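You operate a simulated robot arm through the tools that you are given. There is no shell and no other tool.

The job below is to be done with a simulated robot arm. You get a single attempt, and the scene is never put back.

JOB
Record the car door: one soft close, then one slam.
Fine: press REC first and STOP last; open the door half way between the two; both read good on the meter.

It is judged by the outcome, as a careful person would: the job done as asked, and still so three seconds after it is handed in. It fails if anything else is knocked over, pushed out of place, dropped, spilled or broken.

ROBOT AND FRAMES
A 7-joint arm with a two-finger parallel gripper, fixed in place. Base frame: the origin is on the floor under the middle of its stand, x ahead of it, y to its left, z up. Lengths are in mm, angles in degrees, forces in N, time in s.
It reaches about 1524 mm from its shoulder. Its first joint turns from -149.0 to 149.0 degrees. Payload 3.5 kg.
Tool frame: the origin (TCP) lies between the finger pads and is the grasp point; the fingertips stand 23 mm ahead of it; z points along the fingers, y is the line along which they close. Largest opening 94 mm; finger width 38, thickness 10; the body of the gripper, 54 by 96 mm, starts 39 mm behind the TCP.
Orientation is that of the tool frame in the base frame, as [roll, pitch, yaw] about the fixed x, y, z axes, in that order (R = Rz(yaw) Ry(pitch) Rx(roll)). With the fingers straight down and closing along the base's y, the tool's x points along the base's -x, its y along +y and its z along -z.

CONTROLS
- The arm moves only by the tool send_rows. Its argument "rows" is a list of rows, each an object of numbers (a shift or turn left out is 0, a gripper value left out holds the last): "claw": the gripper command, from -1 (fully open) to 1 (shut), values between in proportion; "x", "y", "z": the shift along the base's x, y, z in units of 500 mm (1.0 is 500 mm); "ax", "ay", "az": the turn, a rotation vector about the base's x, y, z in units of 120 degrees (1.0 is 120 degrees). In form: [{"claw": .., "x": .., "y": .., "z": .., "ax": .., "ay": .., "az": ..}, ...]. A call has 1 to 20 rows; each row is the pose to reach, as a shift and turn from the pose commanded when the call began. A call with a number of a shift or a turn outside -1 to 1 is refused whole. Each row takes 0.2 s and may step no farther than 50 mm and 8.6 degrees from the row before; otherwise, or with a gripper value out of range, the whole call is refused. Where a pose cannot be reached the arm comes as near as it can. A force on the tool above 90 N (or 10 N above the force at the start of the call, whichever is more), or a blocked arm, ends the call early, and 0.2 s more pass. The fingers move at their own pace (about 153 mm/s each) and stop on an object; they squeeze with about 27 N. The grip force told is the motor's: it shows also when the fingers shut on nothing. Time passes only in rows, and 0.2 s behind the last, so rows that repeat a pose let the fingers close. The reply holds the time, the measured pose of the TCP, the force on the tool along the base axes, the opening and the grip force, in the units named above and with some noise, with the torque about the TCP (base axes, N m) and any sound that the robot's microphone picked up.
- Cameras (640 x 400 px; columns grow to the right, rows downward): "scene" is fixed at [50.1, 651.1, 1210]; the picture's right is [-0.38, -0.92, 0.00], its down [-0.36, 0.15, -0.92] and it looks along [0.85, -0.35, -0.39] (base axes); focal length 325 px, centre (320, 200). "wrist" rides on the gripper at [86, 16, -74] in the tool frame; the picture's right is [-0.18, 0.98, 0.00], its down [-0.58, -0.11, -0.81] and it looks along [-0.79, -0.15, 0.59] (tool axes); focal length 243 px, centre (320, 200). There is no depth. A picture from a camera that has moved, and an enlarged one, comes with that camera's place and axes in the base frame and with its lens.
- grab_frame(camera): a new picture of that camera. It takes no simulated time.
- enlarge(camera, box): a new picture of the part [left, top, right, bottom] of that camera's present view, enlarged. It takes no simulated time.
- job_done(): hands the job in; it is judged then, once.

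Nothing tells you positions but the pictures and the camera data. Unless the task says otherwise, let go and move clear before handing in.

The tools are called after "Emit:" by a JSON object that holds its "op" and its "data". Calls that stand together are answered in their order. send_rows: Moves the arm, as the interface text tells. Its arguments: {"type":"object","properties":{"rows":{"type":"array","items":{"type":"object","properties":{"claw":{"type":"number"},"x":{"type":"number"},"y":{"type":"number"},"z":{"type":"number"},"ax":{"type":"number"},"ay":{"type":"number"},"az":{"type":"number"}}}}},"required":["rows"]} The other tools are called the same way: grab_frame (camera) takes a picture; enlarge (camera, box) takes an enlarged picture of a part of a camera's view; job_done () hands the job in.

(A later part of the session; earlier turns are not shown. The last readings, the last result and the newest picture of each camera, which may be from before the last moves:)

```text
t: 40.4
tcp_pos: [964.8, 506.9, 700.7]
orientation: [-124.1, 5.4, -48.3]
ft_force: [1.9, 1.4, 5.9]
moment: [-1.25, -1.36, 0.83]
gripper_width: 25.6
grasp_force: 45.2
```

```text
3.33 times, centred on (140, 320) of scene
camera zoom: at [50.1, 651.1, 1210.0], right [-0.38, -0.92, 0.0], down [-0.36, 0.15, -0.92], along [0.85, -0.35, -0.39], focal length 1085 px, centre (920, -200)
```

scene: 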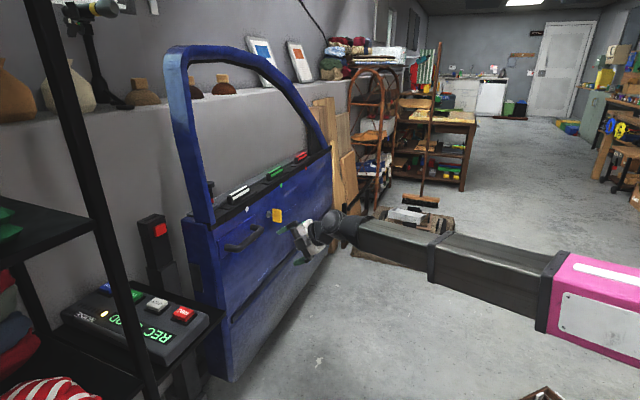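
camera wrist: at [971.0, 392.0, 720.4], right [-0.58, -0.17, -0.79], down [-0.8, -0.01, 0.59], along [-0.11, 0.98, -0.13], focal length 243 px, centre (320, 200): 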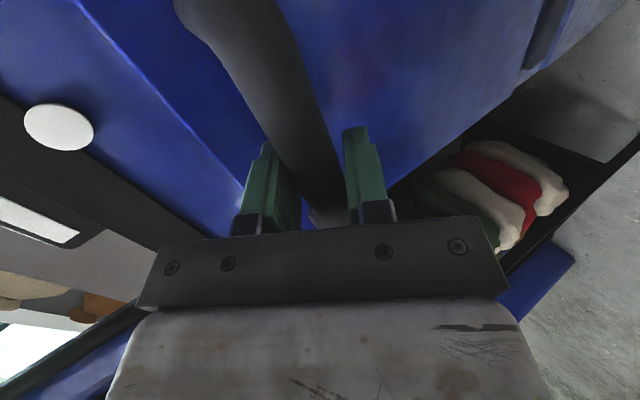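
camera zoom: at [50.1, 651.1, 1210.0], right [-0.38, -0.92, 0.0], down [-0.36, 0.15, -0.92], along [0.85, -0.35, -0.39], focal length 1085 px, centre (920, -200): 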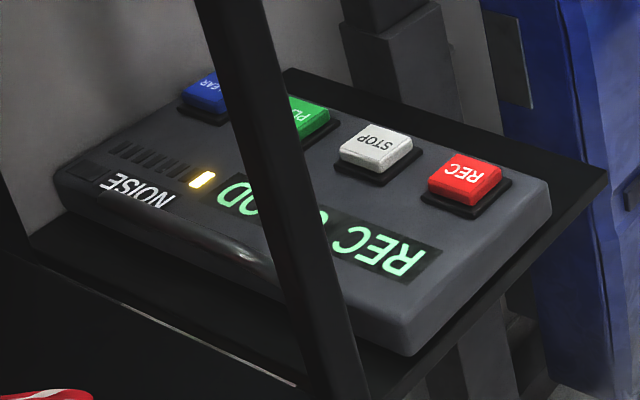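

Firm grip on the bar (25.6 mm) and the meter is unchanged. I'll start opening slowly along the door's arc and watch the force in case it is latched.

Emit:
{"op": "send_rows", "data": {"rows": [{"claw": 1, "x": -0.006, "y": -0.007, "az": 0.0025}, {"x": -0.0152, "y": -0.0178, "az": 0.0063}, {"x": -0.0276, "y": -0.0326, "az": 0.0113}, {"x": -0.0398, "y": -0.0478, "az": 0.0167}, {"x": -0.0594, "y": -0.0722, "az": 0.025}]}}

Emit:
{"op": "enlarge", "data": {"camera": "scene", "box": [60, 170, 360, 380]}}

```text
t: 41.6
tcp_pos: [934.0, 467.7, 700.5]
orientation: [-124.1, 5.3, -45.4]
ft_force: [13.3, -9.7, -0.1]
moment: [-1.0, -0.59, 1.58]
gripper_width: 25.7
grasp_force: 45.1
```

```text
1.90 times, centred on (210, 275) of scene
camera zoom: at [50.1, 651.1, 1210.0], right [-0.38, -0.92, 0.0], down [-0.36, 0.15, -0.92], along [0.85, -0.35, -0.39], focal length 620 px, centre (530, 57)
```

zoom: 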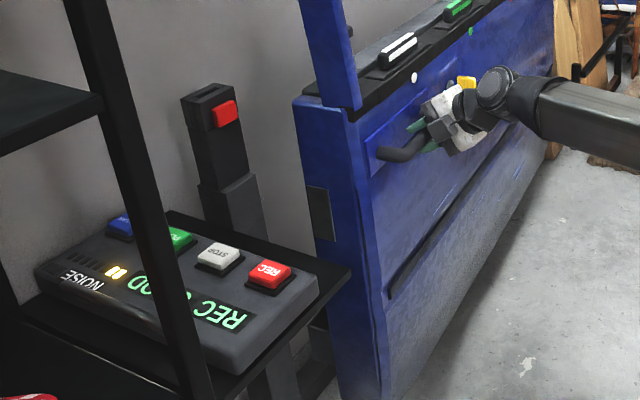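

The door opens freely, but a second NOISE bar seems to have lit. Zooming in on the recorder.

Emit:
{"op": "enlarge", "data": {"camera": "scene", "box": [60, 270, 220, 370]}}

Emit:
{"op": "grab_frame", "data": {"camera": "wrist"}}

```text
4.00 times, centred on (140, 320) of scene
camera zoom: at [50.1, 651.1, 1210.0], right [-0.38, -0.92, 0.0], down [-0.36, 0.15, -0.92], along [0.85, -0.35, -0.39], focal length 1302 px, centre (1040, -280)
```

zoom: 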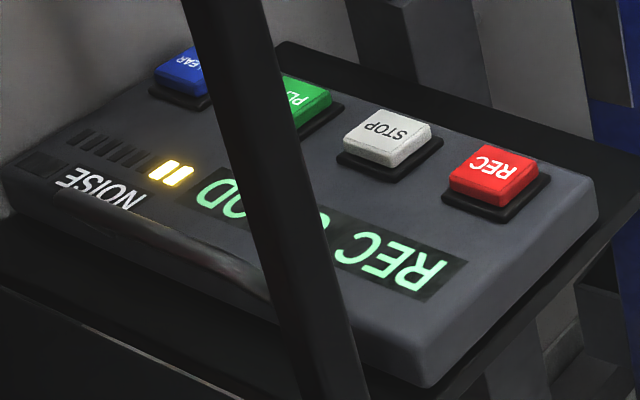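

```text
taken
camera wrist: at [947.1, 354.3, 720.5], right [-0.57, -0.2, -0.79], down [-0.8, -0.05, 0.59], along [-0.16, 0.98, -0.13], focal length 243 px, centre (320, 200)
```

wrist: 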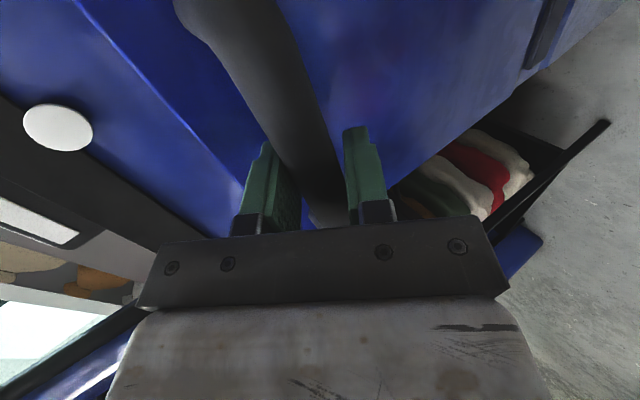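

Display still "REC GOOD", with two NOISE bars. I'll keep opening smoothly and check again partway.

Emit:
{"op": "send_rows", "data": {"rows": [{"claw": 1, "x": -0.0152, "y": -0.0198, "az": 0.0067}, {"x": -0.0374, "y": -0.0498, "az": 0.0167}, {"x": -0.0608, "y": -0.083, "az": 0.0275}, {"x": -0.0834, "y": -0.1166, "az": 0.0383}, {"x": -0.1052, "y": -0.1508, "az": 0.0492}]}}

Emit:
{"op": "grab_frame", "data": {"camera": "scene"}}

Emit:
{"op": "enlarge", "data": {"camera": "scene", "box": [60, 270, 220, 370]}}

```text
t: 42.8
tcp_pos: [881.9, 392.4, 701.7]
orientation: [-124.0, 5.3, -39.6]
ft_force: [33.9, -20.6, -6.8]
moment: [-0.88, -1.09, 1.31]
gripper_width: 26.0
grasp_force: 44.3
```

```text
taken
```

scene: 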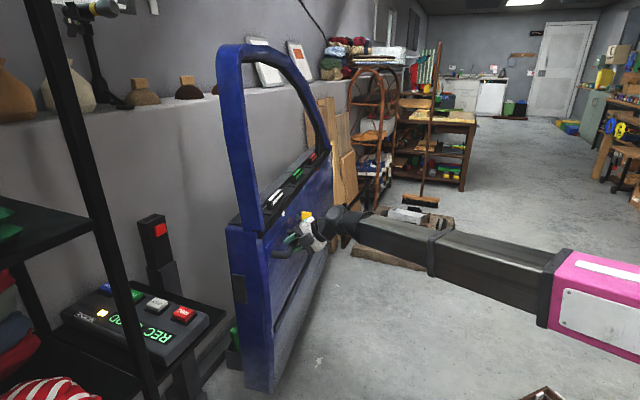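

```text
4.00 times, centred on (140, 320) of scene
camera zoom: at [50.1, 651.1, 1210.0], right [-0.38, -0.92, 0.0], down [-0.36, 0.15, -0.92], along [0.85, -0.35, -0.39], focal length 1302 px, centre (1040, -280)
```

zoom: 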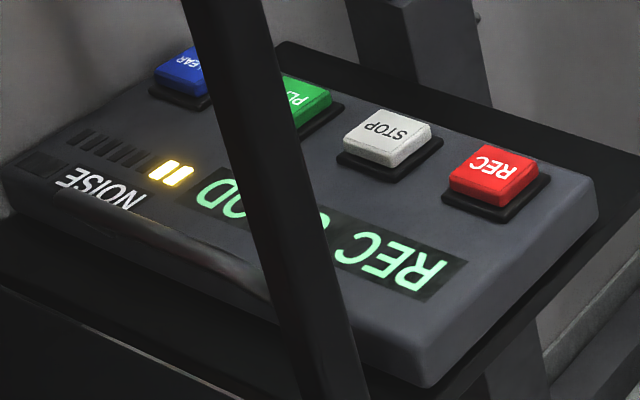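

Meter unchanged. There is side load along the bar, so my arc centre is a bit off; I'll re-measure the door from the scene view to refine the hinge position.

Emit:
{"op": "enlarge", "data": {"camera": "scene", "box": [220, 130, 350, 230]}}

Emit:
{"op": "enlarge", "data": {"camera": "scene", "box": [210, 200, 350, 400]}}

Emit:
{"op": "grab_frame", "data": {"camera": "wrist"}}

```text
4.00 times, centred on (285, 180) of scene
camera zoom: at [50.1, 651.1, 1210.0], right [-0.38, -0.92, 0.0], down [-0.36, 0.15, -0.92], along [0.85, -0.35, -0.39], focal length 1302 px, centre (460, 280)
```

zoom: 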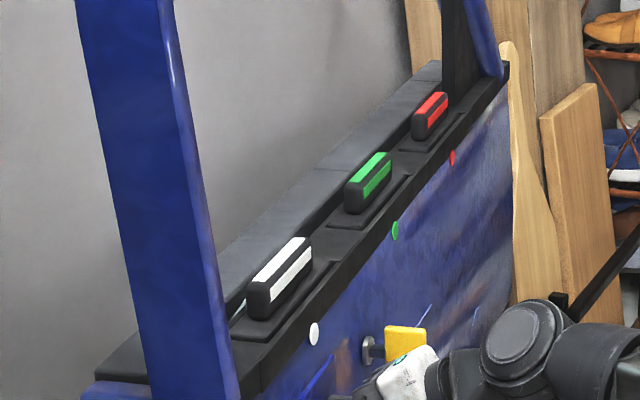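

```text
2.00 times, centred on (280, 300) of scene
camera zoom: at [50.1, 651.1, 1210.0], right [-0.38, -0.92, 0.0], down [-0.36, 0.15, -0.92], along [0.85, -0.35, -0.39], focal length 651 px, centre (400, 0)
```

zoom: 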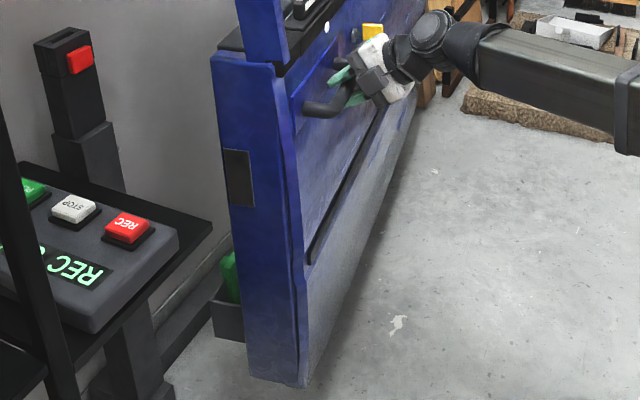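

```text
taken
camera wrist: at [906.4, 280.8, 720.9], right [-0.55, -0.26, -0.79], down [-0.8, -0.13, 0.59], along [-0.26, 0.96, -0.13], focal length 243 px, centre (320, 200)
```

wrist: 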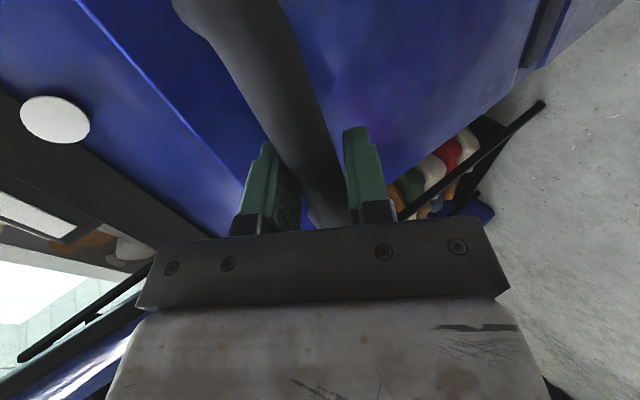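

The hinge is a little further inward, about (1662, -51). Continuing with the corrected arc, in two stages.

Emit:
{"op": "send_rows", "data": {"rows": [{"claw": 1, "x": -0.0096, "y": -0.0368, "az": 0.01}, {"x": -0.0284, "y": -0.0728, "az": 0.0208}, {"x": -0.0468, "y": -0.109, "az": 0.0317}, {"x": -0.0638, "y": -0.1456, "az": 0.0425}, {"x": -0.0802, "y": -0.1828, "az": 0.0533}, {"x": -0.096, "y": -0.22, "az": 0.0642}, {"x": -0.1106, "y": -0.2578, "az": 0.075}, {"x": -0.1246, "y": -0.2958, "az": 0.0858}]}}

Emit:
{"op": "grab_frame", "data": {"camera": "scene"}}

Emit:
{"op": "enlarge", "data": {"camera": "scene", "box": [60, 270, 220, 370]}}

Emit:
{"op": "grab_frame", "data": {"camera": "wrist"}}

```text
t: 44.6
tcp_pos: [815.9, 246.1, 702.1]
orientation: [-124.1, 5.6, -28.7]
ft_force: [-34.5, 15.5, 6.4]
moment: [-0.7, -1.62, 0.72]
gripper_width: 25.5
grasp_force: 44.8
```

```text
taken
```

scene: 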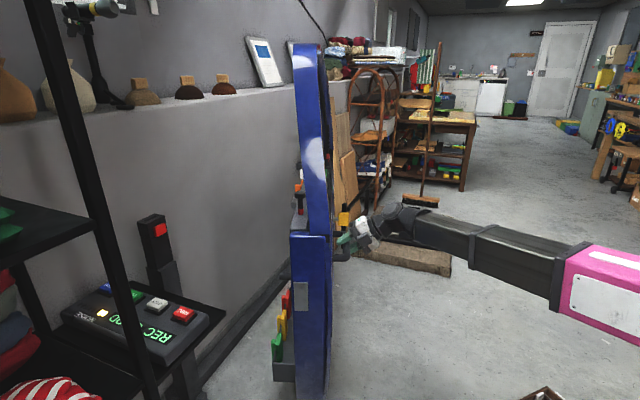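

```text
4.00 times, centred on (140, 320) of scene
camera zoom: at [50.1, 651.1, 1210.0], right [-0.38, -0.92, 0.0], down [-0.36, 0.15, -0.92], along [0.85, -0.35, -0.39], focal length 1302 px, centre (1040, -280)
```

zoom: 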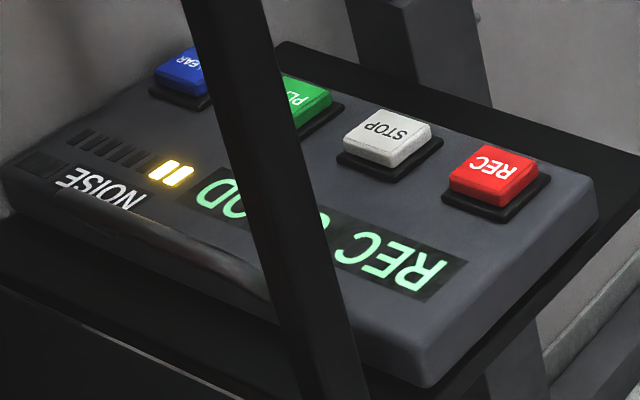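

```text
taken
camera wrist: at [860.6, 140.9, 720.2], right [-0.5, -0.36, -0.79], down [-0.75, -0.28, 0.6], along [-0.43, 0.89, -0.13], focal length 243 px, centre (320, 200)
```

wrist: 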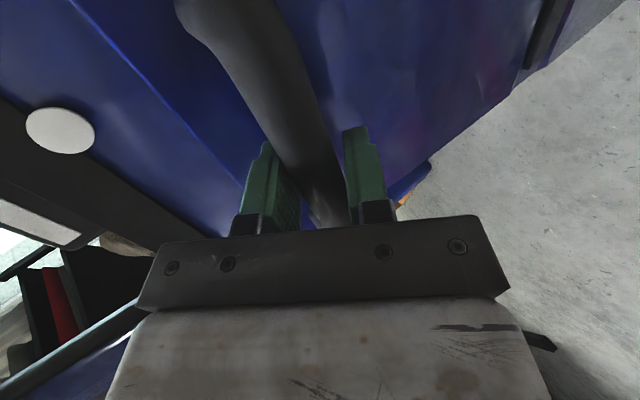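

The door is about 19° open with no stop reached and the recorder still "REC GOOD". I'll ease on to about 30°, splitting the difference on the hinge centre.

Emit:
{"op": "send_rows", "data": {"rows": [{"claw": 1, "x": -0.025, "y": -0.0362, "az": 0.0108}, {"x": -0.0376, "y": -0.0748, "az": 0.0217}, {"x": -0.0496, "y": -0.1134, "az": 0.0325}, {"x": -0.0606, "y": -0.1524, "az": 0.0433}, {"x": -0.0708, "y": -0.1916, "az": 0.0542}, {"x": -0.0802, "y": -0.231, "az": 0.065}, {"x": -0.0886, "y": -0.2706, "az": 0.0758}, {"x": -0.096, "y": -0.3104, "az": 0.0867}, {"x": -0.1, "y": -0.335, "az": 0.0933}, {"x": -0.101, "y": -0.342, "az": 0.0955}]}}

Emit:
{"op": "grab_frame", "data": {"camera": "scene"}}

Emit:
{"op": "enlarge", "data": {"camera": "scene", "box": [60, 270, 220, 370]}}

Emit:
{"op": "grab_frame", "data": {"camera": "wrist"}}

```text
t: 46.5
tcp_pos: [771.3, 91.6, 704.0]
orientation: [-126.1, 5.9, -18.8]
ft_force: [8.3, -3.5, -15.1]
moment: [-0.61, -1.61, 1.29]
gripper_width: 26.0
grasp_force: 45.2
out of reach, approached as far as the arm can: row 8, 9
stopped in row 9: the force on the tool passed its limit at 97 N (the readings are from after the stop); the commanded pose is now the measured one
```

```text
taken
```

scene: 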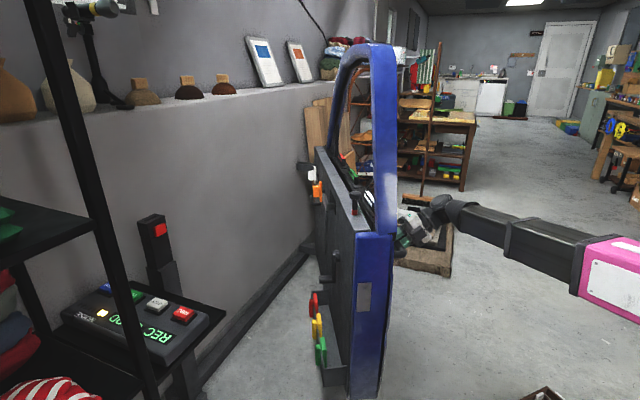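

```text
4.00 times, centred on (140, 320) of scene
camera zoom: at [50.1, 651.1, 1210.0], right [-0.38, -0.92, 0.0], down [-0.36, 0.15, -0.92], along [0.85, -0.35, -0.39], focal length 1302 px, centre (1040, -280)
```

zoom: 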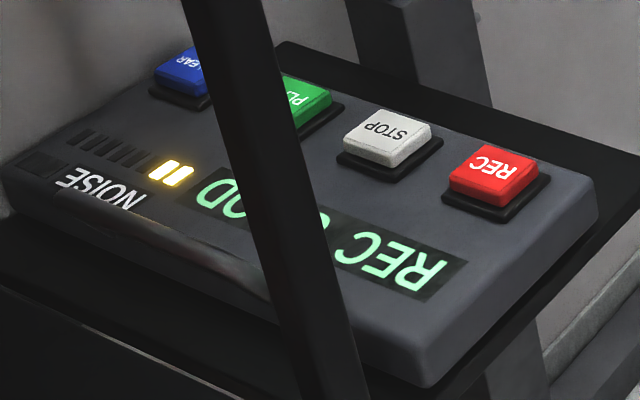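

```text
taken
camera wrist: at [834.9, -3.0, 724.6], right [-0.44, -0.46, -0.77], down [-0.68, -0.39, 0.62], along [-0.59, 0.8, -0.15], focal length 243 px, centre (320, 200)
```

wrist: 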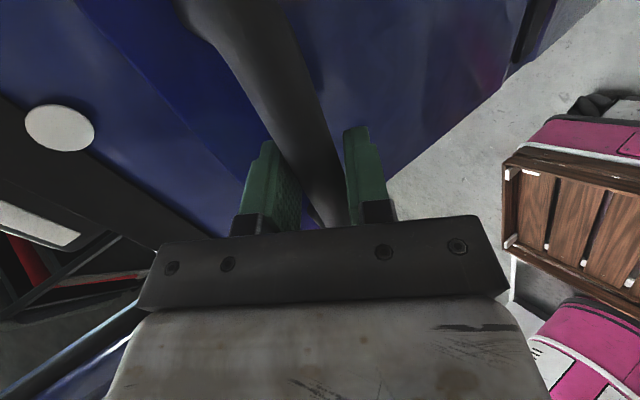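

The door is about 30° open; the stop came from the arm nearing a joint limit, not from the door. The recorder still shows "REC GOOD". Let me look at the inside of the door and hinge area now visible.

Emit:
{"op": "enlarge", "data": {"camera": "scene", "box": [280, 130, 440, 280]}}

Emit:
{"op": "enlarge", "data": {"camera": "scene", "box": [280, 250, 440, 400]}}

Emit:
{"op": "enlarge", "data": {"camera": "scene", "box": [290, 140, 370, 200]}}

```text
2.67 times, centred on (360, 205) of scene
camera zoom: at [50.1, 651.1, 1210.0], right [-0.38, -0.92, 0.0], down [-0.36, 0.15, -0.92], along [0.85, -0.35, -0.39], focal length 868 px, centre (213, 187)
```

zoom: 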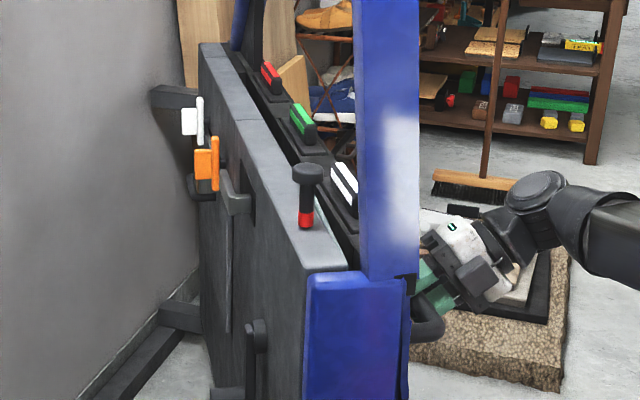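

```text
2.67 times, centred on (360, 325) of scene
camera zoom: at [50.1, 651.1, 1210.0], right [-0.38, -0.92, 0.0], down [-0.36, 0.15, -0.92], along [0.85, -0.35, -0.39], focal length 868 px, centre (213, -133)
```

zoom: 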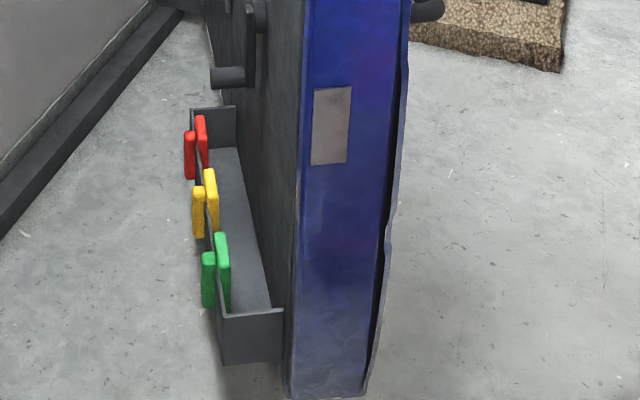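

```text
6.67 times, centred on (330, 170) of scene
camera zoom: at [50.1, 651.1, 1210.0], right [-0.38, -0.92, 0.0], down [-0.36, 0.15, -0.92], along [0.85, -0.35, -0.39], focal length 2169 px, centre (253, 400)
```

zoom: 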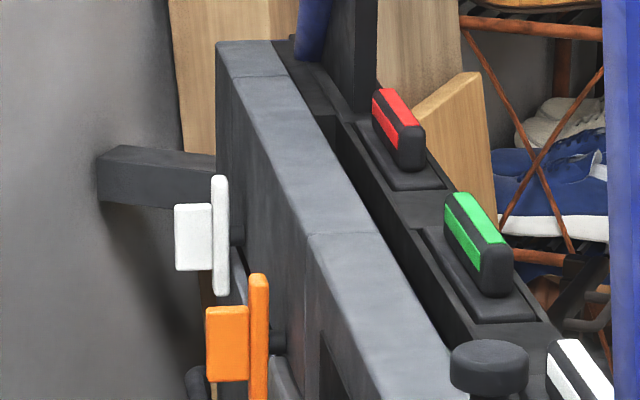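

The door stands about half open and steady. I'll now loosen the grip gradually and withdraw from the handle.

Emit:
{"op": "send_rows", "data": {"rows": [{"claw": 0.7}, {"claw": 0.55}, {"claw": 0.45}, {"claw": 0.38}, {"claw": 0.3}, {"claw": 0.2}, {"claw": 0.1}, {"claw": 0.0}, {"claw": -0.06}]}}

Emit:
{"op": "grab_frame", "data": {"camera": "wrist"}}

Emit:
{"op": "grab_frame", "data": {"camera": "scene"}}

```text
t: 48.5
tcp_pos: [772.3, 93.5, 704.5]
orientation: [-125.9, 6.1, -18.9]
ft_force: [-1.7, -2.5, -2.5]
moment: [-0.04, -0.03, 0.06]
gripper_width: 48.5
grasp_force: 0.1
```

```text
taken
camera wrist: at [834.0, -2.8, 725.4], right [-0.44, -0.46, -0.77], down [-0.68, -0.39, 0.62], along [-0.59, 0.8, -0.14], focal length 243 px, centre (320, 200)
```

wrist: 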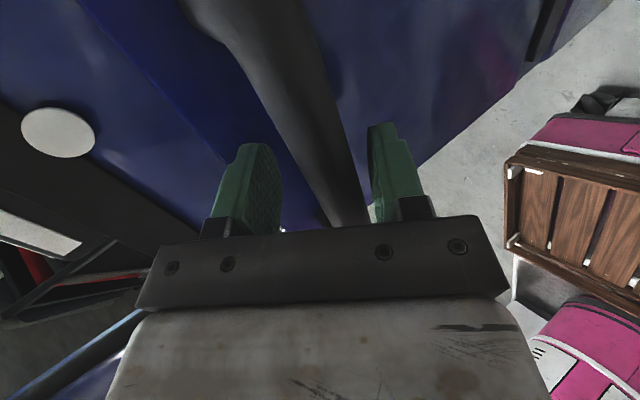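

```text
taken
```

scene: 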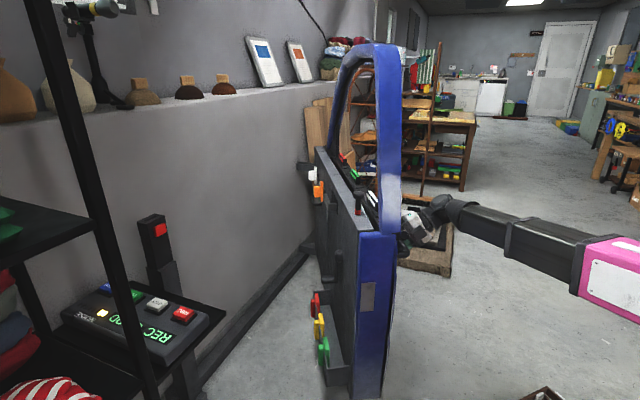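

Released. The bar sits closer to the front finger, so I'll centre a few millimetres first, then withdraw along the finger axis.

Emit:
{"op": "send_rows", "data": {"rows": [{"claw": -0.1, "x": -0.0035, "y": -0.0069, "z": -0.0104}, {"x": -0.0116, "y": -0.0383, "z": 0.013}, {"x": -0.0238, "y": -0.0853, "z": 0.0482}, {"x": -0.04, "y": -0.148, "z": 0.095}, {"x": -0.0522, "y": -0.195, "z": 0.1302}, {"x": -0.0644, "y": -0.245, "z": 0.145}, {"x": -0.07, "y": -0.32, "z": 0.15}]}}

Emit:
{"op": "grab_frame", "data": {"camera": "scene"}}

Emit:
{"op": "grab_frame", "data": {"camera": "wrist"}}

```text
t: 50.1
tcp_pos: [741.5, -57.5, 792.2]
orientation: [-126.3, 7.1, -19.7]
ft_force: [0.0, -0.5, -0.2]
moment: [-0.02, -0.02, -0.01]
gripper_width: 51.7
grasp_force: 0.0
out of reach, approached as far as the arm can: row 6, 7
```

```text
taken
```

scene: 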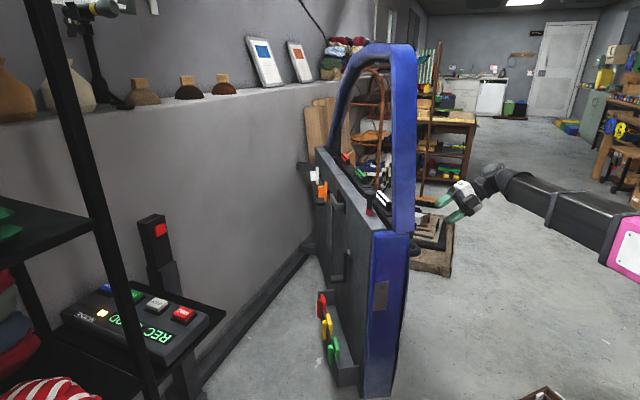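

```text
taken
camera wrist: at [802.9, -155.0, 812.9], right [-0.46, -0.45, -0.76], down [-0.67, -0.38, 0.63], along [-0.58, 0.81, -0.13], focal length 243 px, centre (320, 200)
```

wrist: 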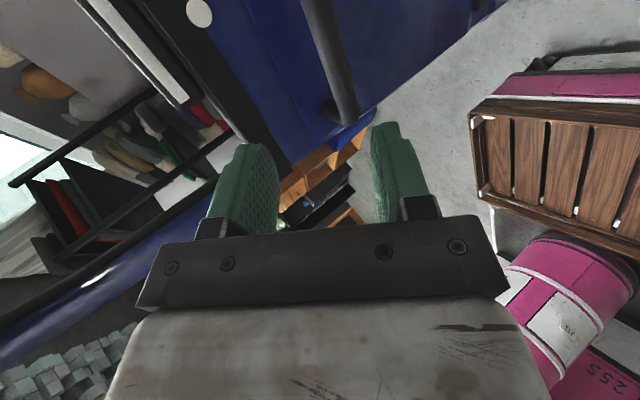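

The door crept to roughly 32° while I withdrew, still about half way. I'll back off, unroll the wrist and shut the fingers slowly, keeping clear of the door.

Emit:
{"op": "send_rows", "data": {"rows": [{"claw": 0.0, "x": 0.01, "y": -0.016, "z": -0.008, "ax": 0.0218, "ay": 0.0443, "az": -0.0406}, {"claw": 0.1, "x": 0.02, "y": -0.032, "z": -0.017, "ax": 0.0437, "ay": 0.0886, "az": -0.0812}, {"claw": 0.2, "x": 0.03, "y": -0.048, "z": -0.025, "ax": 0.0655, "ay": 0.1329, "az": -0.1218}, {"claw": 0.3, "x": 0.04, "y": -0.063, "z": -0.033, "ax": 0.0873, "ay": 0.1772, "az": -0.1624}, {"claw": 0.4, "x": 0.05, "y": -0.079, "z": -0.042, "ax": 0.1091, "ay": 0.2215, "az": -0.203}, {"claw": 0.5, "x": 0.06, "y": -0.095, "z": -0.05, "ax": 0.131, "ay": 0.2658, "az": -0.2436}, {"claw": 0.6, "x": 0.07, "y": -0.111, "z": -0.058, "ax": 0.1528, "ay": 0.31, "az": -0.2842}, {"claw": 0.7, "x": 0.08, "y": -0.127, "z": -0.067, "ax": 0.1746, "ay": 0.3543, "az": -0.3248}, {"claw": 0.8, "x": 0.09, "y": -0.143, "z": -0.075, "ax": 0.1964, "ay": 0.3986, "az": -0.3654}, {"claw": 0.87, "x": 0.1, "y": -0.158, "z": -0.083, "ax": 0.2183, "ay": 0.4429, "az": -0.406}, {"claw": 0.93, "x": 0.11, "y": -0.174, "z": -0.092, "ax": 0.2401, "ay": 0.4872, "az": -0.4466}, {"claw": 1, "x": 0.12, "y": -0.19, "z": -0.1, "ax": 0.2619, "ay": 0.5315, "az": -0.4872}]}}

Emit:
{"op": "grab_frame", "data": {"camera": "scene"}}

Emit:
{"op": "grab_frame", "data": {"camera": "wrist"}}

```text
t: 52.7
tcp_pos: [800.3, -152.6, 743.7]
orientation: [179.5, 60.1, -120.9]
ft_force: [-0.6, -0.4, -0.1]
moment: [0.0, -0.01, 0.01]
gripper_width: 0.0
grasp_force: 27.0
```

```text
taken
```

scene: 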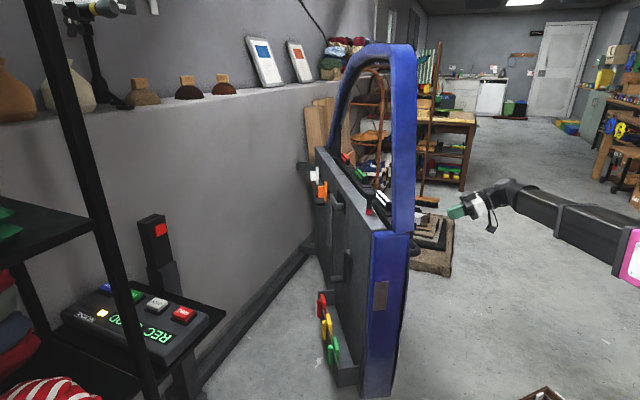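

```text
taken
camera wrist: at [732.3, -238.0, 705.3], right [-0.8, 0.58, 0.16], down [-0.11, -0.41, 0.91], along [0.59, 0.71, 0.39], focal length 243 px, centre (320, 200)
```

wrist: 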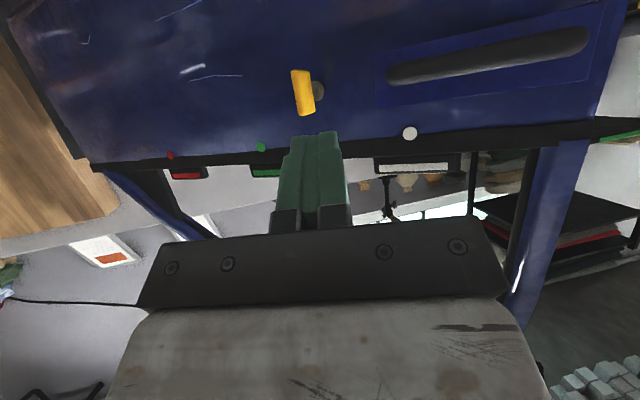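

The door rests at about 32° (half open), fingers shut, tool at 60° tilt. For the slam I'll push about 390 mm from the hinge so the latch edge moves fast; first I move to a stand-off there.

Emit:
{"op": "send_rows", "data": {"rows": [{"claw": 1, "x": 0.0869, "y": 0.0067, "z": -0.0224}, {"x": 0.1738, "y": 0.0134, "z": -0.0449}, {"x": 0.2606, "y": 0.0202, "z": -0.0673}, {"x": 0.3475, "y": 0.0269, "z": -0.0898}, {"x": 0.4344, "y": 0.0336, "z": -0.1122}, {"x": 0.5213, "y": 0.0403, "z": -0.1346}, {"x": 0.6082, "y": 0.047, "z": -0.1571}, {"x": 0.695, "y": 0.0538, "z": -0.1795}, {"x": 0.7819, "y": 0.0605, "z": -0.202}, {"x": 0.8688, "y": 0.0672, "z": -0.2244}]}}

Emit:
{"op": "grab_frame", "data": {"camera": "wrist"}}

Emit:
{"op": "grab_frame", "data": {"camera": "scene"}}

```text
t: 54.9
tcp_pos: [1235.5, -122.2, 631.6]
orientation: [179.8, 60.1, -120.6]
ft_force: [0.5, 1.5, 0.5]
moment: [0.01, 0.02, -0.02]
gripper_width: 0.0
grasp_force: 27.1
```

```text
taken
camera wrist: at [1168.1, -207.3, 594.1], right [-0.8, 0.58, 0.16], down [-0.11, -0.41, 0.91], along [0.59, 0.71, 0.39], focal length 243 px, centre (320, 200)
```

wrist: 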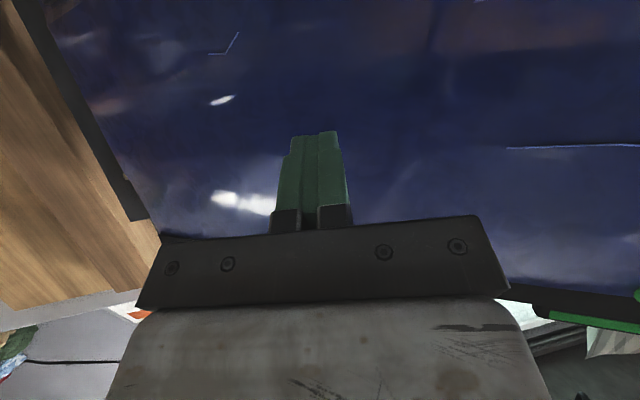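

```text
taken
```

scene: 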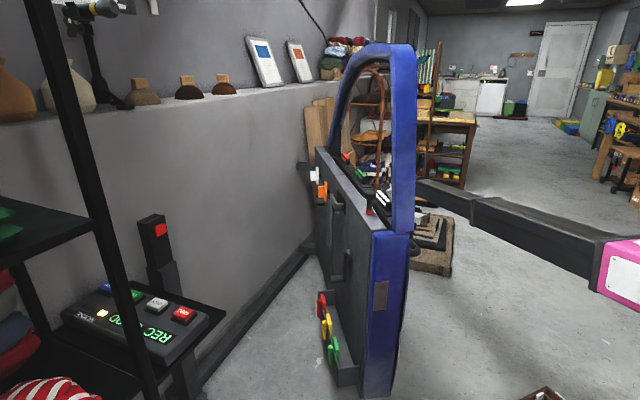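

About 100 mm from the panel. Approaching to roughly 20 mm, then I'll look.

Emit:
{"op": "send_rows", "data": {"rows": [{"claw": 1, "x": 0.0141, "y": 0.0686}, {"x": 0.0261, "y": 0.1273}, {"x": 0.0322, "y": 0.1567}, {"x": 0.0342, "y": 0.1665}]}}

Emit:
{"op": "enlarge", "data": {"camera": "wrist", "box": [200, 60, 480, 240]}}

Emit:
{"op": "grab_frame", "data": {"camera": "scene"}}

```text
t: 55.9
tcp_pos: [1251.4, -34.7, 632.6]
orientation: [179.8, 60.1, -120.5]
ft_force: [-0.9, 0.4, 0.8]
moment: [0.0, -0.01, -0.02]
gripper_width: 0.0
grasp_force: 26.6
```

```text
2.22 times, centred on (340, 150) of wrist
camera zoom: at [1182.9, -121.3, 593.5], right [-0.8, 0.58, 0.16], down [-0.11, -0.41, 0.91], along [0.59, 0.71, 0.39], focal length 539 px, centre (276, 311)
```

zoom: 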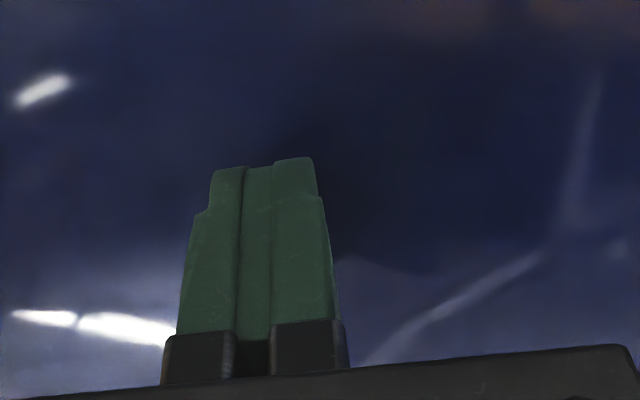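

```text
taken
```

scene: 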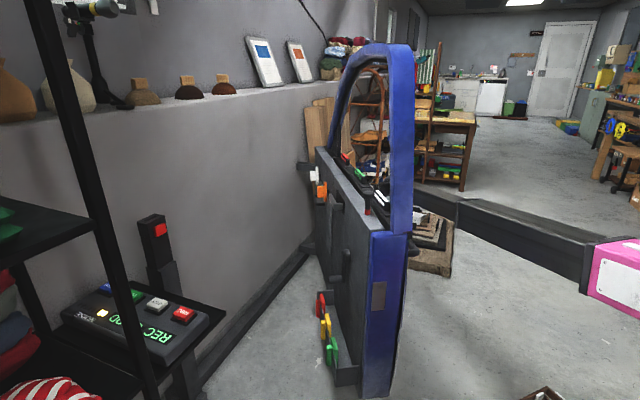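

Emit:
{"op": "enlarge", "data": {"camera": "scene", "box": [340, 260, 420, 310]}}

Emit:
{"op": "send_rows", "data": {"rows": [{"claw": 1, "x": 0.0012, "y": 0.0059}, {"x": 0.0024, "y": 0.0118}]}}

Emit:
{"op": "enlarge", "data": {"camera": "scene", "box": [340, 260, 420, 310]}}

Emit:
{"op": "enlarge", "data": {"camera": "wrist", "box": [240, 90, 400, 190]}}

```text
8.00 times, centred on (380, 285) of scene
camera zoom: at [50.1, 651.1, 1210.0], right [-0.38, -0.92, 0.0], down [-0.36, 0.15, -0.92], along [0.85, -0.35, -0.39], focal length 2603 px, centre (-160, -480)
```

zoom: 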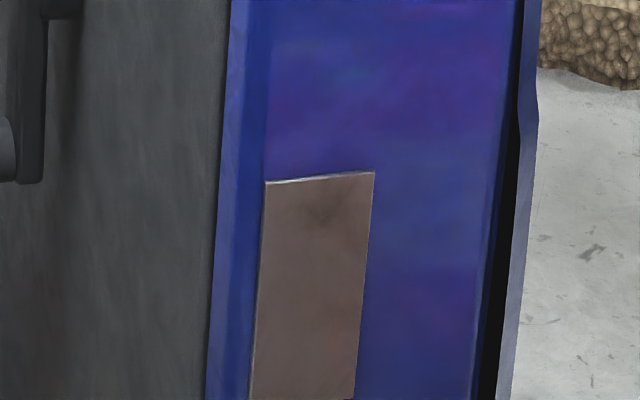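

```text
t: 56.5
tcp_pos: [1251.3, -30.5, 630.7]
orientation: [179.6, 60.1, -120.5]
ft_force: [-0.7, -0.2, 0.3]
moment: [-0.01, 0.01, 0.03]
gripper_width: 0.0
grasp_force: 27.0
```

```text
8.00 times, centred on (380, 285) of scene
camera zoom: at [50.1, 651.1, 1210.0], right [-0.38, -0.92, 0.0], down [-0.36, 0.15, -0.92], along [0.85, -0.35, -0.39], focal length 2603 px, centre (-160, -480)
```

zoom: 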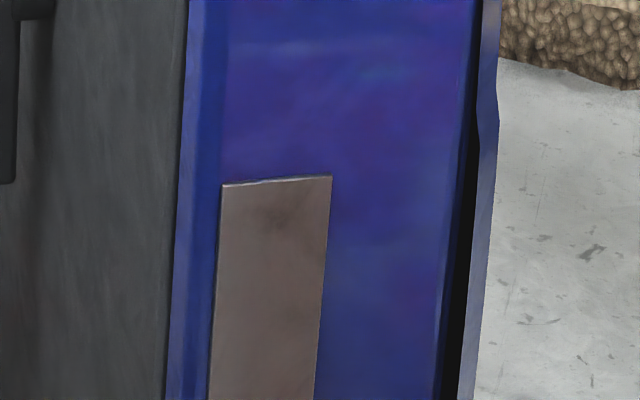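

```text
4.00 times, centred on (320, 140) of wrist
camera zoom: at [1183.7, -115.3, 592.7], right [-0.8, 0.57, 0.16], down [-0.11, -0.41, 0.91], along [0.59, 0.71, 0.39], focal length 970 px, centre (320, 440)
```

zoom: 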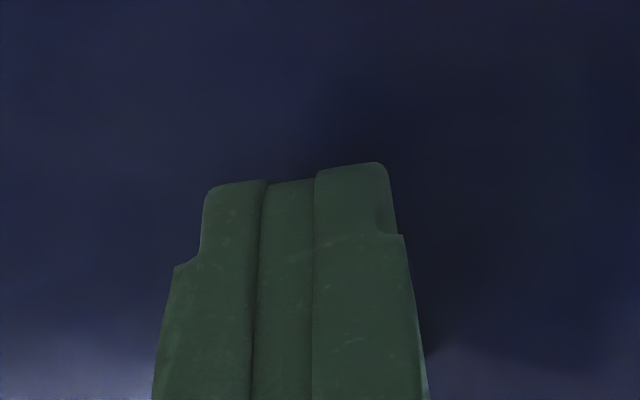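

The fingertips are touching the panel about 390 mm from the hinge, with the door about 31° open. Now the slam: a smooth ramp up to full speed straight through to the closed position.

Emit:
{"op": "send_rows", "data": {"rows": [{"claw": 1, "x": 0.0011, "y": 0.0079}, {"x": 0.0034, "y": 0.0237}, {"x": 0.0084, "y": 0.0513}, {"x": 0.0181, "y": 0.0942}, {"x": 0.0366, "y": 0.1555}, {"x": 0.0665, "y": 0.2296}, {"x": 0.1122, "y": 0.3141}, {"x": 0.1627, "y": 0.3859}, {"x": 0.1627, "y": 0.3859}]}}

Emit:
{"op": "grab_frame", "data": {"camera": "scene"}}

Emit:
{"op": "enlarge", "data": {"camera": "scene", "box": [60, 270, 220, 370]}}

```text
t: 58.5
tcp_pos: [1331.6, 163.9, 632.2]
orientation: [179.8, 60.1, -120.5]
ft_force: [0.5, 0.1, 0.1]
moment: [0.0, 0.01, 0.0]
gripper_width: 0.2
grasp_force: 27.4
```

```text
taken
```

scene: 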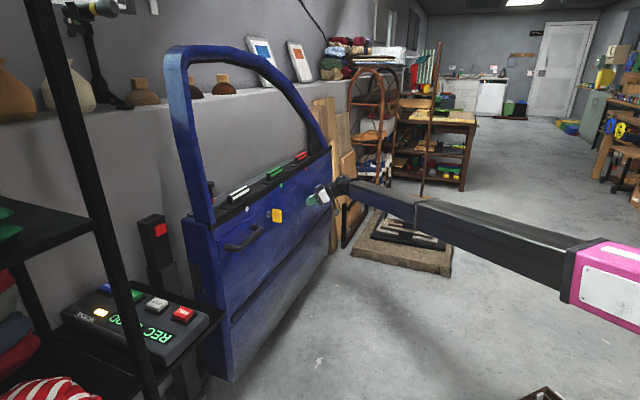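

```text
4.00 times, centred on (140, 320) of scene
camera zoom: at [50.1, 651.1, 1210.0], right [-0.38, -0.92, 0.0], down [-0.36, 0.15, -0.92], along [0.85, -0.35, -0.39], focal length 1302 px, centre (1040, -280)
```

zoom: 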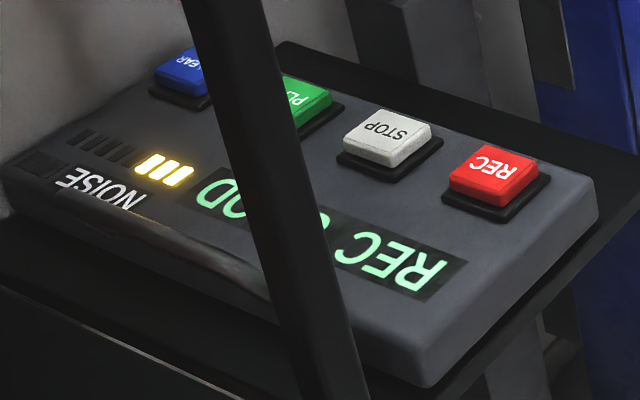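

The display still reads "REC GOOD", now with three bars lit, and the door looks closed. I'll back the fingers off gently and check the door and the display closely before pressing STOP.

Emit:
{"op": "send_rows", "data": {"rows": [{"claw": 1, "x": -0.004, "y": -0.006}, {"x": -0.016, "y": -0.024}, {"x": -0.04, "y": -0.06}, {"x": -0.08, "y": -0.12}, {"x": -0.12, "y": -0.18}]}}

Emit:
{"op": "grab_frame", "data": {"camera": "scene"}}

Emit:
{"op": "enlarge", "data": {"camera": "scene", "box": [130, 180, 290, 300]}}

Emit:
{"op": "enlarge", "data": {"camera": "scene", "box": [60, 280, 160, 350]}}

```text
t: 59.7
tcp_pos: [1275.0, 74.1, 629.0]
orientation: [179.7, 60.1, -120.6]
ft_force: [0.1, 0.3, -0.2]
moment: [0.01, 0.01, -0.02]
gripper_width: 0.1
grasp_force: 26.7
```

```text
taken
```

scene: 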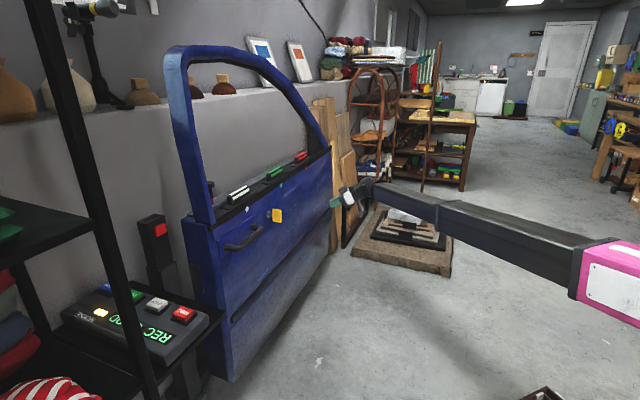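

```text
3.33 times, centred on (210, 240) of scene
camera zoom: at [50.1, 651.1, 1210.0], right [-0.38, -0.92, 0.0], down [-0.36, 0.15, -0.92], along [0.85, -0.35, -0.39], focal length 1085 px, centre (687, 67)
```

zoom: 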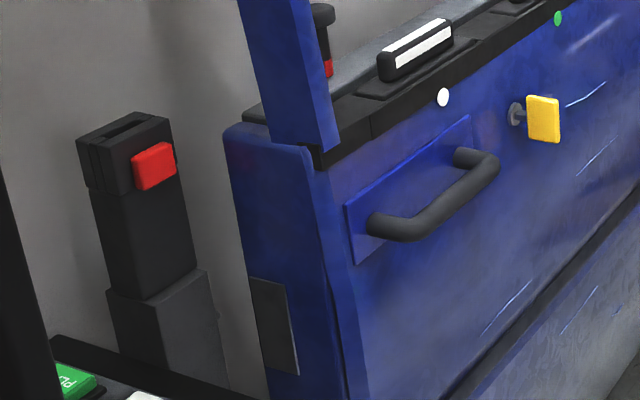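

```text
5.71 times, centred on (110, 315) of scene
camera zoom: at [50.1, 651.1, 1210.0], right [-0.38, -0.92, 0.0], down [-0.36, 0.15, -0.92], along [0.85, -0.35, -0.39], focal length 1859 px, centre (1520, -457)
```

zoom: 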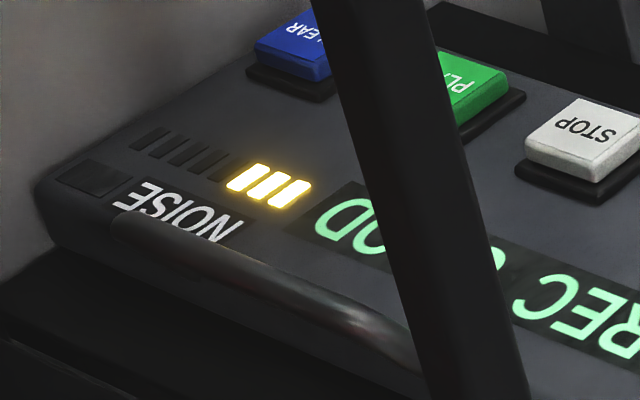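

The door rests exactly where it did after the first close, the NOISE lamp is dark and the display reads "REC GOOD". Now I head back toward the recorder, first retreating with the tool turned upright.

Emit:
{"op": "send_rows", "data": {"rows": [{"claw": 1, "x": -0.083, "y": 0.0, "z": 0.034, "ax": -0.0395, "ay": 0.0309, "az": -0.0106}, {"x": -0.166, "y": 0.0, "z": 0.068, "ax": -0.079, "ay": 0.0617, "az": -0.0212}, {"x": -0.249, "y": 0.01, "z": 0.103, "ax": -0.1185, "ay": 0.0926, "az": -0.0317}, {"x": -0.332, "y": 0.02, "z": 0.137, "ax": -0.158, "ay": 0.1234, "az": -0.0423}, {"x": -0.415, "y": 0.03, "z": 0.171, "ax": -0.1975, "ay": 0.1543, "az": -0.0529}, {"x": -0.498, "y": 0.04, "z": 0.205, "ax": -0.2369, "ay": 0.1851, "az": -0.0635}, {"x": -0.581, "y": 0.055, "z": 0.239, "ax": -0.2764, "ay": 0.216, "az": -0.0741}, {"x": -0.664, "y": 0.07, "z": 0.274, "ax": -0.3159, "ay": 0.2468, "az": -0.0846}, {"x": -0.747, "y": 0.085, "z": 0.308, "ax": -0.3554, "ay": 0.2777, "az": -0.0952}, {"x": -0.83, "y": 0.1, "z": 0.342, "ax": -0.3949, "ay": 0.3085, "az": -0.1058}]}}

Emit:
{"op": "grab_frame", "data": {"camera": "scene"}}

```text
t: 61.9
tcp_pos: [858.1, 121.4, 802.5]
orientation: [179.4, 0.0, -135.0]
ft_force: [0.4, -0.6, 0.2]
moment: [0.01, 0.01, -0.01]
gripper_width: 0.0
grasp_force: 26.9
```

```text
taken
```

scene: 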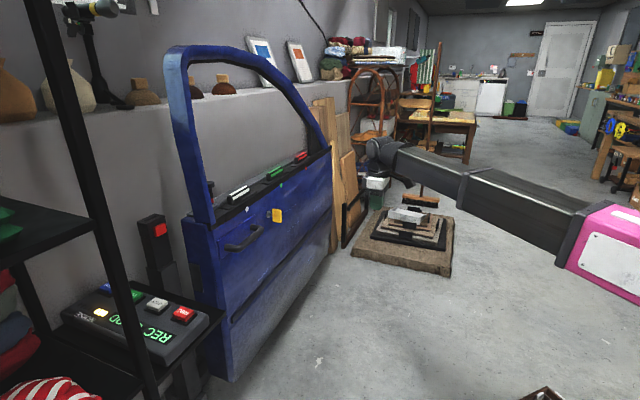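

Moving across in front of the closed door to the recorder side.

Emit:
{"op": "send_rows", "data": {"rows": [{"claw": 1, "x": -0.048, "y": 0.073, "z": 0.005}, {"x": -0.096, "y": 0.146, "z": 0.01}, {"x": -0.145, "y": 0.219, "z": 0.01}, {"x": -0.193, "y": 0.292, "z": 0.01}, {"x": -0.241, "y": 0.365, "z": 0.01}, {"x": -0.29, "y": 0.438, "z": 0.01}, {"x": -0.338, "y": 0.511, "z": 0.01}, {"x": -0.386, "y": 0.584, "z": 0.01}, {"x": -0.432, "y": 0.656, "z": 0.01}]}}

Emit:
{"op": "grab_frame", "data": {"camera": "wrist"}}

Emit:
{"op": "enlarge", "data": {"camera": "wrist", "box": [360, 120, 520, 230]}}

```text
t: 63.9
tcp_pos: [642.9, 452.1, 806.5]
orientation: [179.4, 0.2, -134.8]
ft_force: [0.7, 0.8, 0.8]
moment: [0.02, 0.01, 0.02]
gripper_width: 0.1
grasp_force: 27.0
```

```text
taken
camera wrist: at [572.3, 399.5, 880.4], right [-0.57, 0.82, 0.01], down [0.49, 0.33, 0.81], along [0.66, 0.46, -0.59], focal length 243 px, centre (320, 200)
```

wrist: 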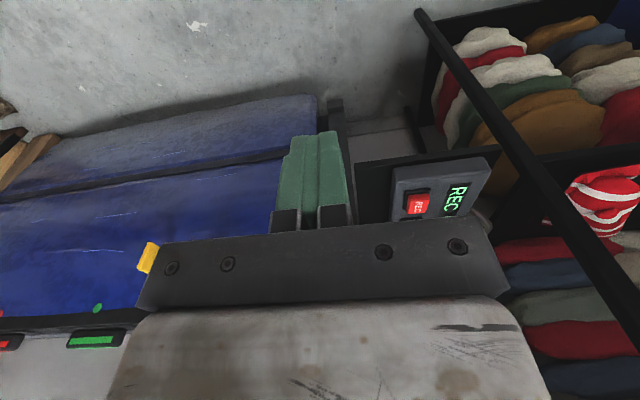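

```text
3.64 times, centred on (440, 175) of wrist
camera zoom: at [572.3, 399.5, 880.4], right [-0.57, 0.82, 0.01], down [0.49, 0.33, 0.81], along [0.66, 0.46, -0.59], focal length 882 px, centre (-116, 291)
```

zoom: 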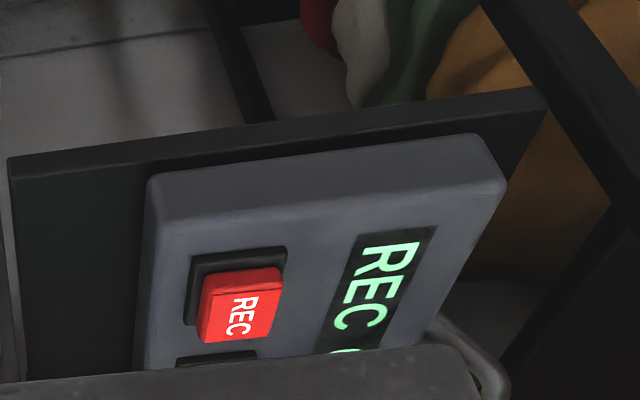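

Moving to a point about 100 mm above STOP, estimated at (817, 781).

Emit:
{"op": "send_rows", "data": {"rows": [{"claw": 1, "x": 0.043, "y": 0.082, "z": -0.005}, {"x": 0.086, "y": 0.164, "z": -0.015}, {"x": 0.13, "y": 0.246, "z": -0.03}, {"x": 0.174, "y": 0.329, "z": -0.045}, {"x": 0.217, "y": 0.411, "z": -0.06}, {"x": 0.261, "y": 0.493, "z": -0.075}, {"x": 0.305, "y": 0.576, "z": -0.085}, {"x": 0.348, "y": 0.658, "z": -0.093}]}}

Emit:
{"op": "grab_frame", "data": {"camera": "wrist"}}

Emit:
{"op": "grab_frame", "data": {"camera": "scene"}}

```text
t: 65.7
tcp_pos: [816.1, 779.1, 758.8]
orientation: [179.4, 0.2, -134.7]
ft_force: [-0.9, -0.7, -0.1]
moment: [0.0, -0.02, 0.0]
gripper_width: 0.2
grasp_force: 27.1
```

```text
taken
camera wrist: at [745.5, 726.9, 832.6], right [-0.57, 0.82, 0.01], down [0.49, 0.33, 0.81], along [0.66, 0.46, -0.59], focal length 243 px, centre (320, 200)
```

wrist: 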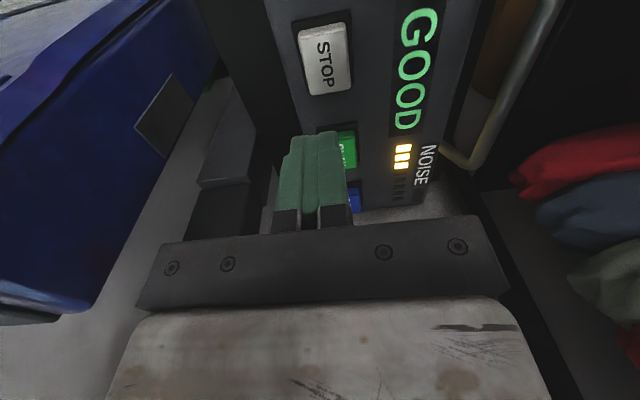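

```text
taken
```

scene: 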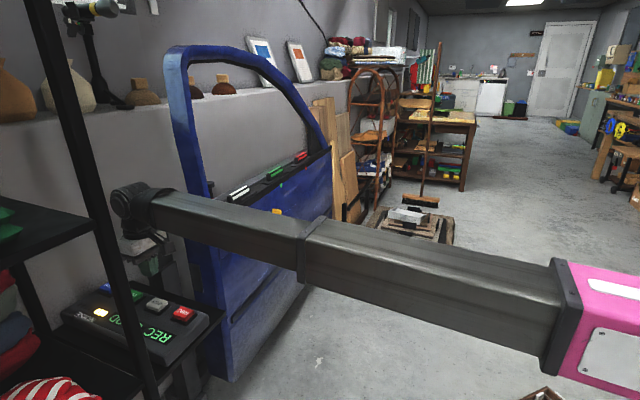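

Emit:
{"op": "enlarge", "data": {"camera": "wrist", "box": [270, 0, 470, 210]}}

Emit:
{"op": "enlarge", "data": {"camera": "wrist", "box": [370, 110, 450, 210]}}

Emit:
{"op": "enlarge", "data": {"camera": "wrist", "box": [0, 0, 280, 240]}}

```text
1.90 times, centred on (370, 105) of wrist
camera zoom: at [745.5, 726.9, 832.6], right [-0.57, 0.82, 0.01], down [0.49, 0.33, 0.81], along [0.66, 0.46, -0.59], focal length 462 px, centre (225, 381)
```

zoom: 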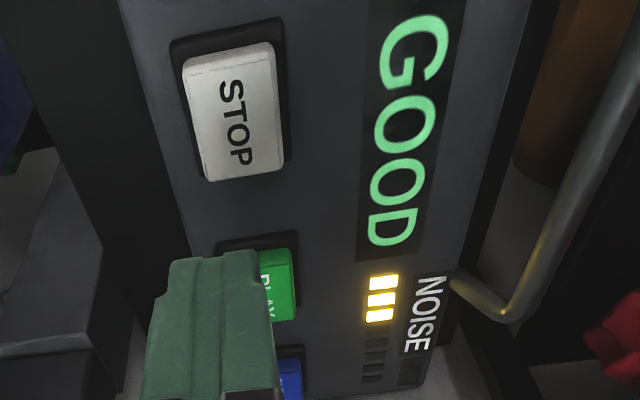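

```text
4.00 times, centred on (410, 160) of wrist
camera zoom: at [745.5, 726.9, 832.6], right [-0.57, 0.82, 0.01], down [0.49, 0.33, 0.81], along [0.66, 0.46, -0.59], focal length 970 px, centre (-40, 360)
```

zoom: 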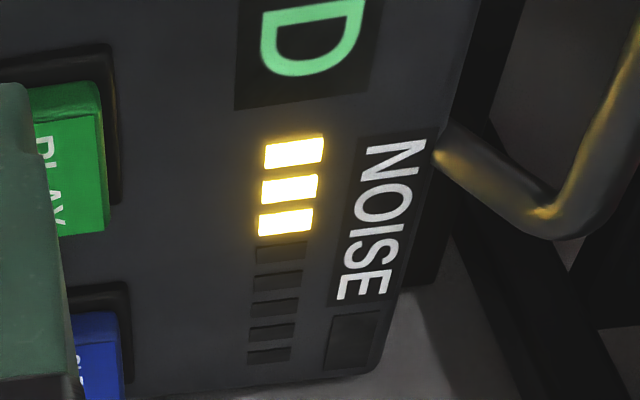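

```text
1.67 times, centred on (140, 120) of wrist
camera zoom: at [745.5, 726.9, 832.6], right [-0.57, 0.82, 0.01], down [0.49, 0.33, 0.81], along [0.66, 0.46, -0.59], focal length 404 px, centre (620, 333)
```

zoom: 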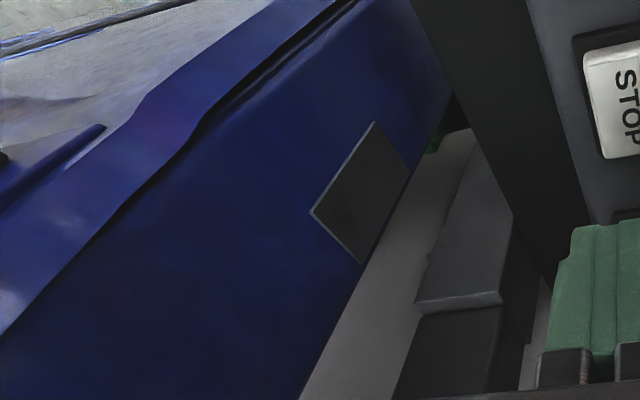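

Up close the recorder shows "GOOD" with the NOISE lamp dark, and STOP is directly below at about (814, 780). I'll descend and press STOP in small steps.

Emit:
{"op": "send_rows", "data": {"rows": [{"claw": 1, "x": -0.004, "y": 0.001, "z": -0.045}, {"x": -0.004, "y": 0.001, "z": -0.09}, {"x": -0.004, "y": 0.001, "z": -0.12}, {"x": -0.004, "y": 0.001, "z": -0.134}]}}

Emit:
{"op": "enlarge", "data": {"camera": "wrist", "box": [200, 0, 460, 240]}}

```text
t: 66.7
tcp_pos: [815.1, 781.1, 691.8]
orientation: [179.5, 0.0, -134.7]
ft_force: [0.0, -0.3, 0.3]
moment: [0.0, 0.0, 0.0]
gripper_width: 0.1
grasp_force: 27.1
```

```text
1.67 times, centred on (330, 120) of wrist
camera zoom: at [742.9, 728.8, 766.6], right [-0.57, 0.82, 0.01], down [0.49, 0.33, 0.81], along [0.66, 0.46, -0.59], focal length 404 px, centre (303, 333)
```

zoom: 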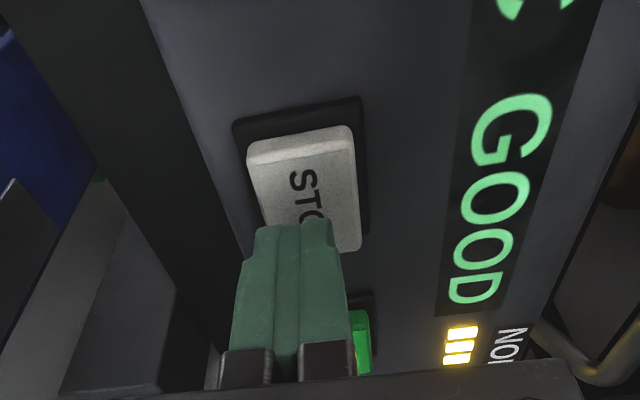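

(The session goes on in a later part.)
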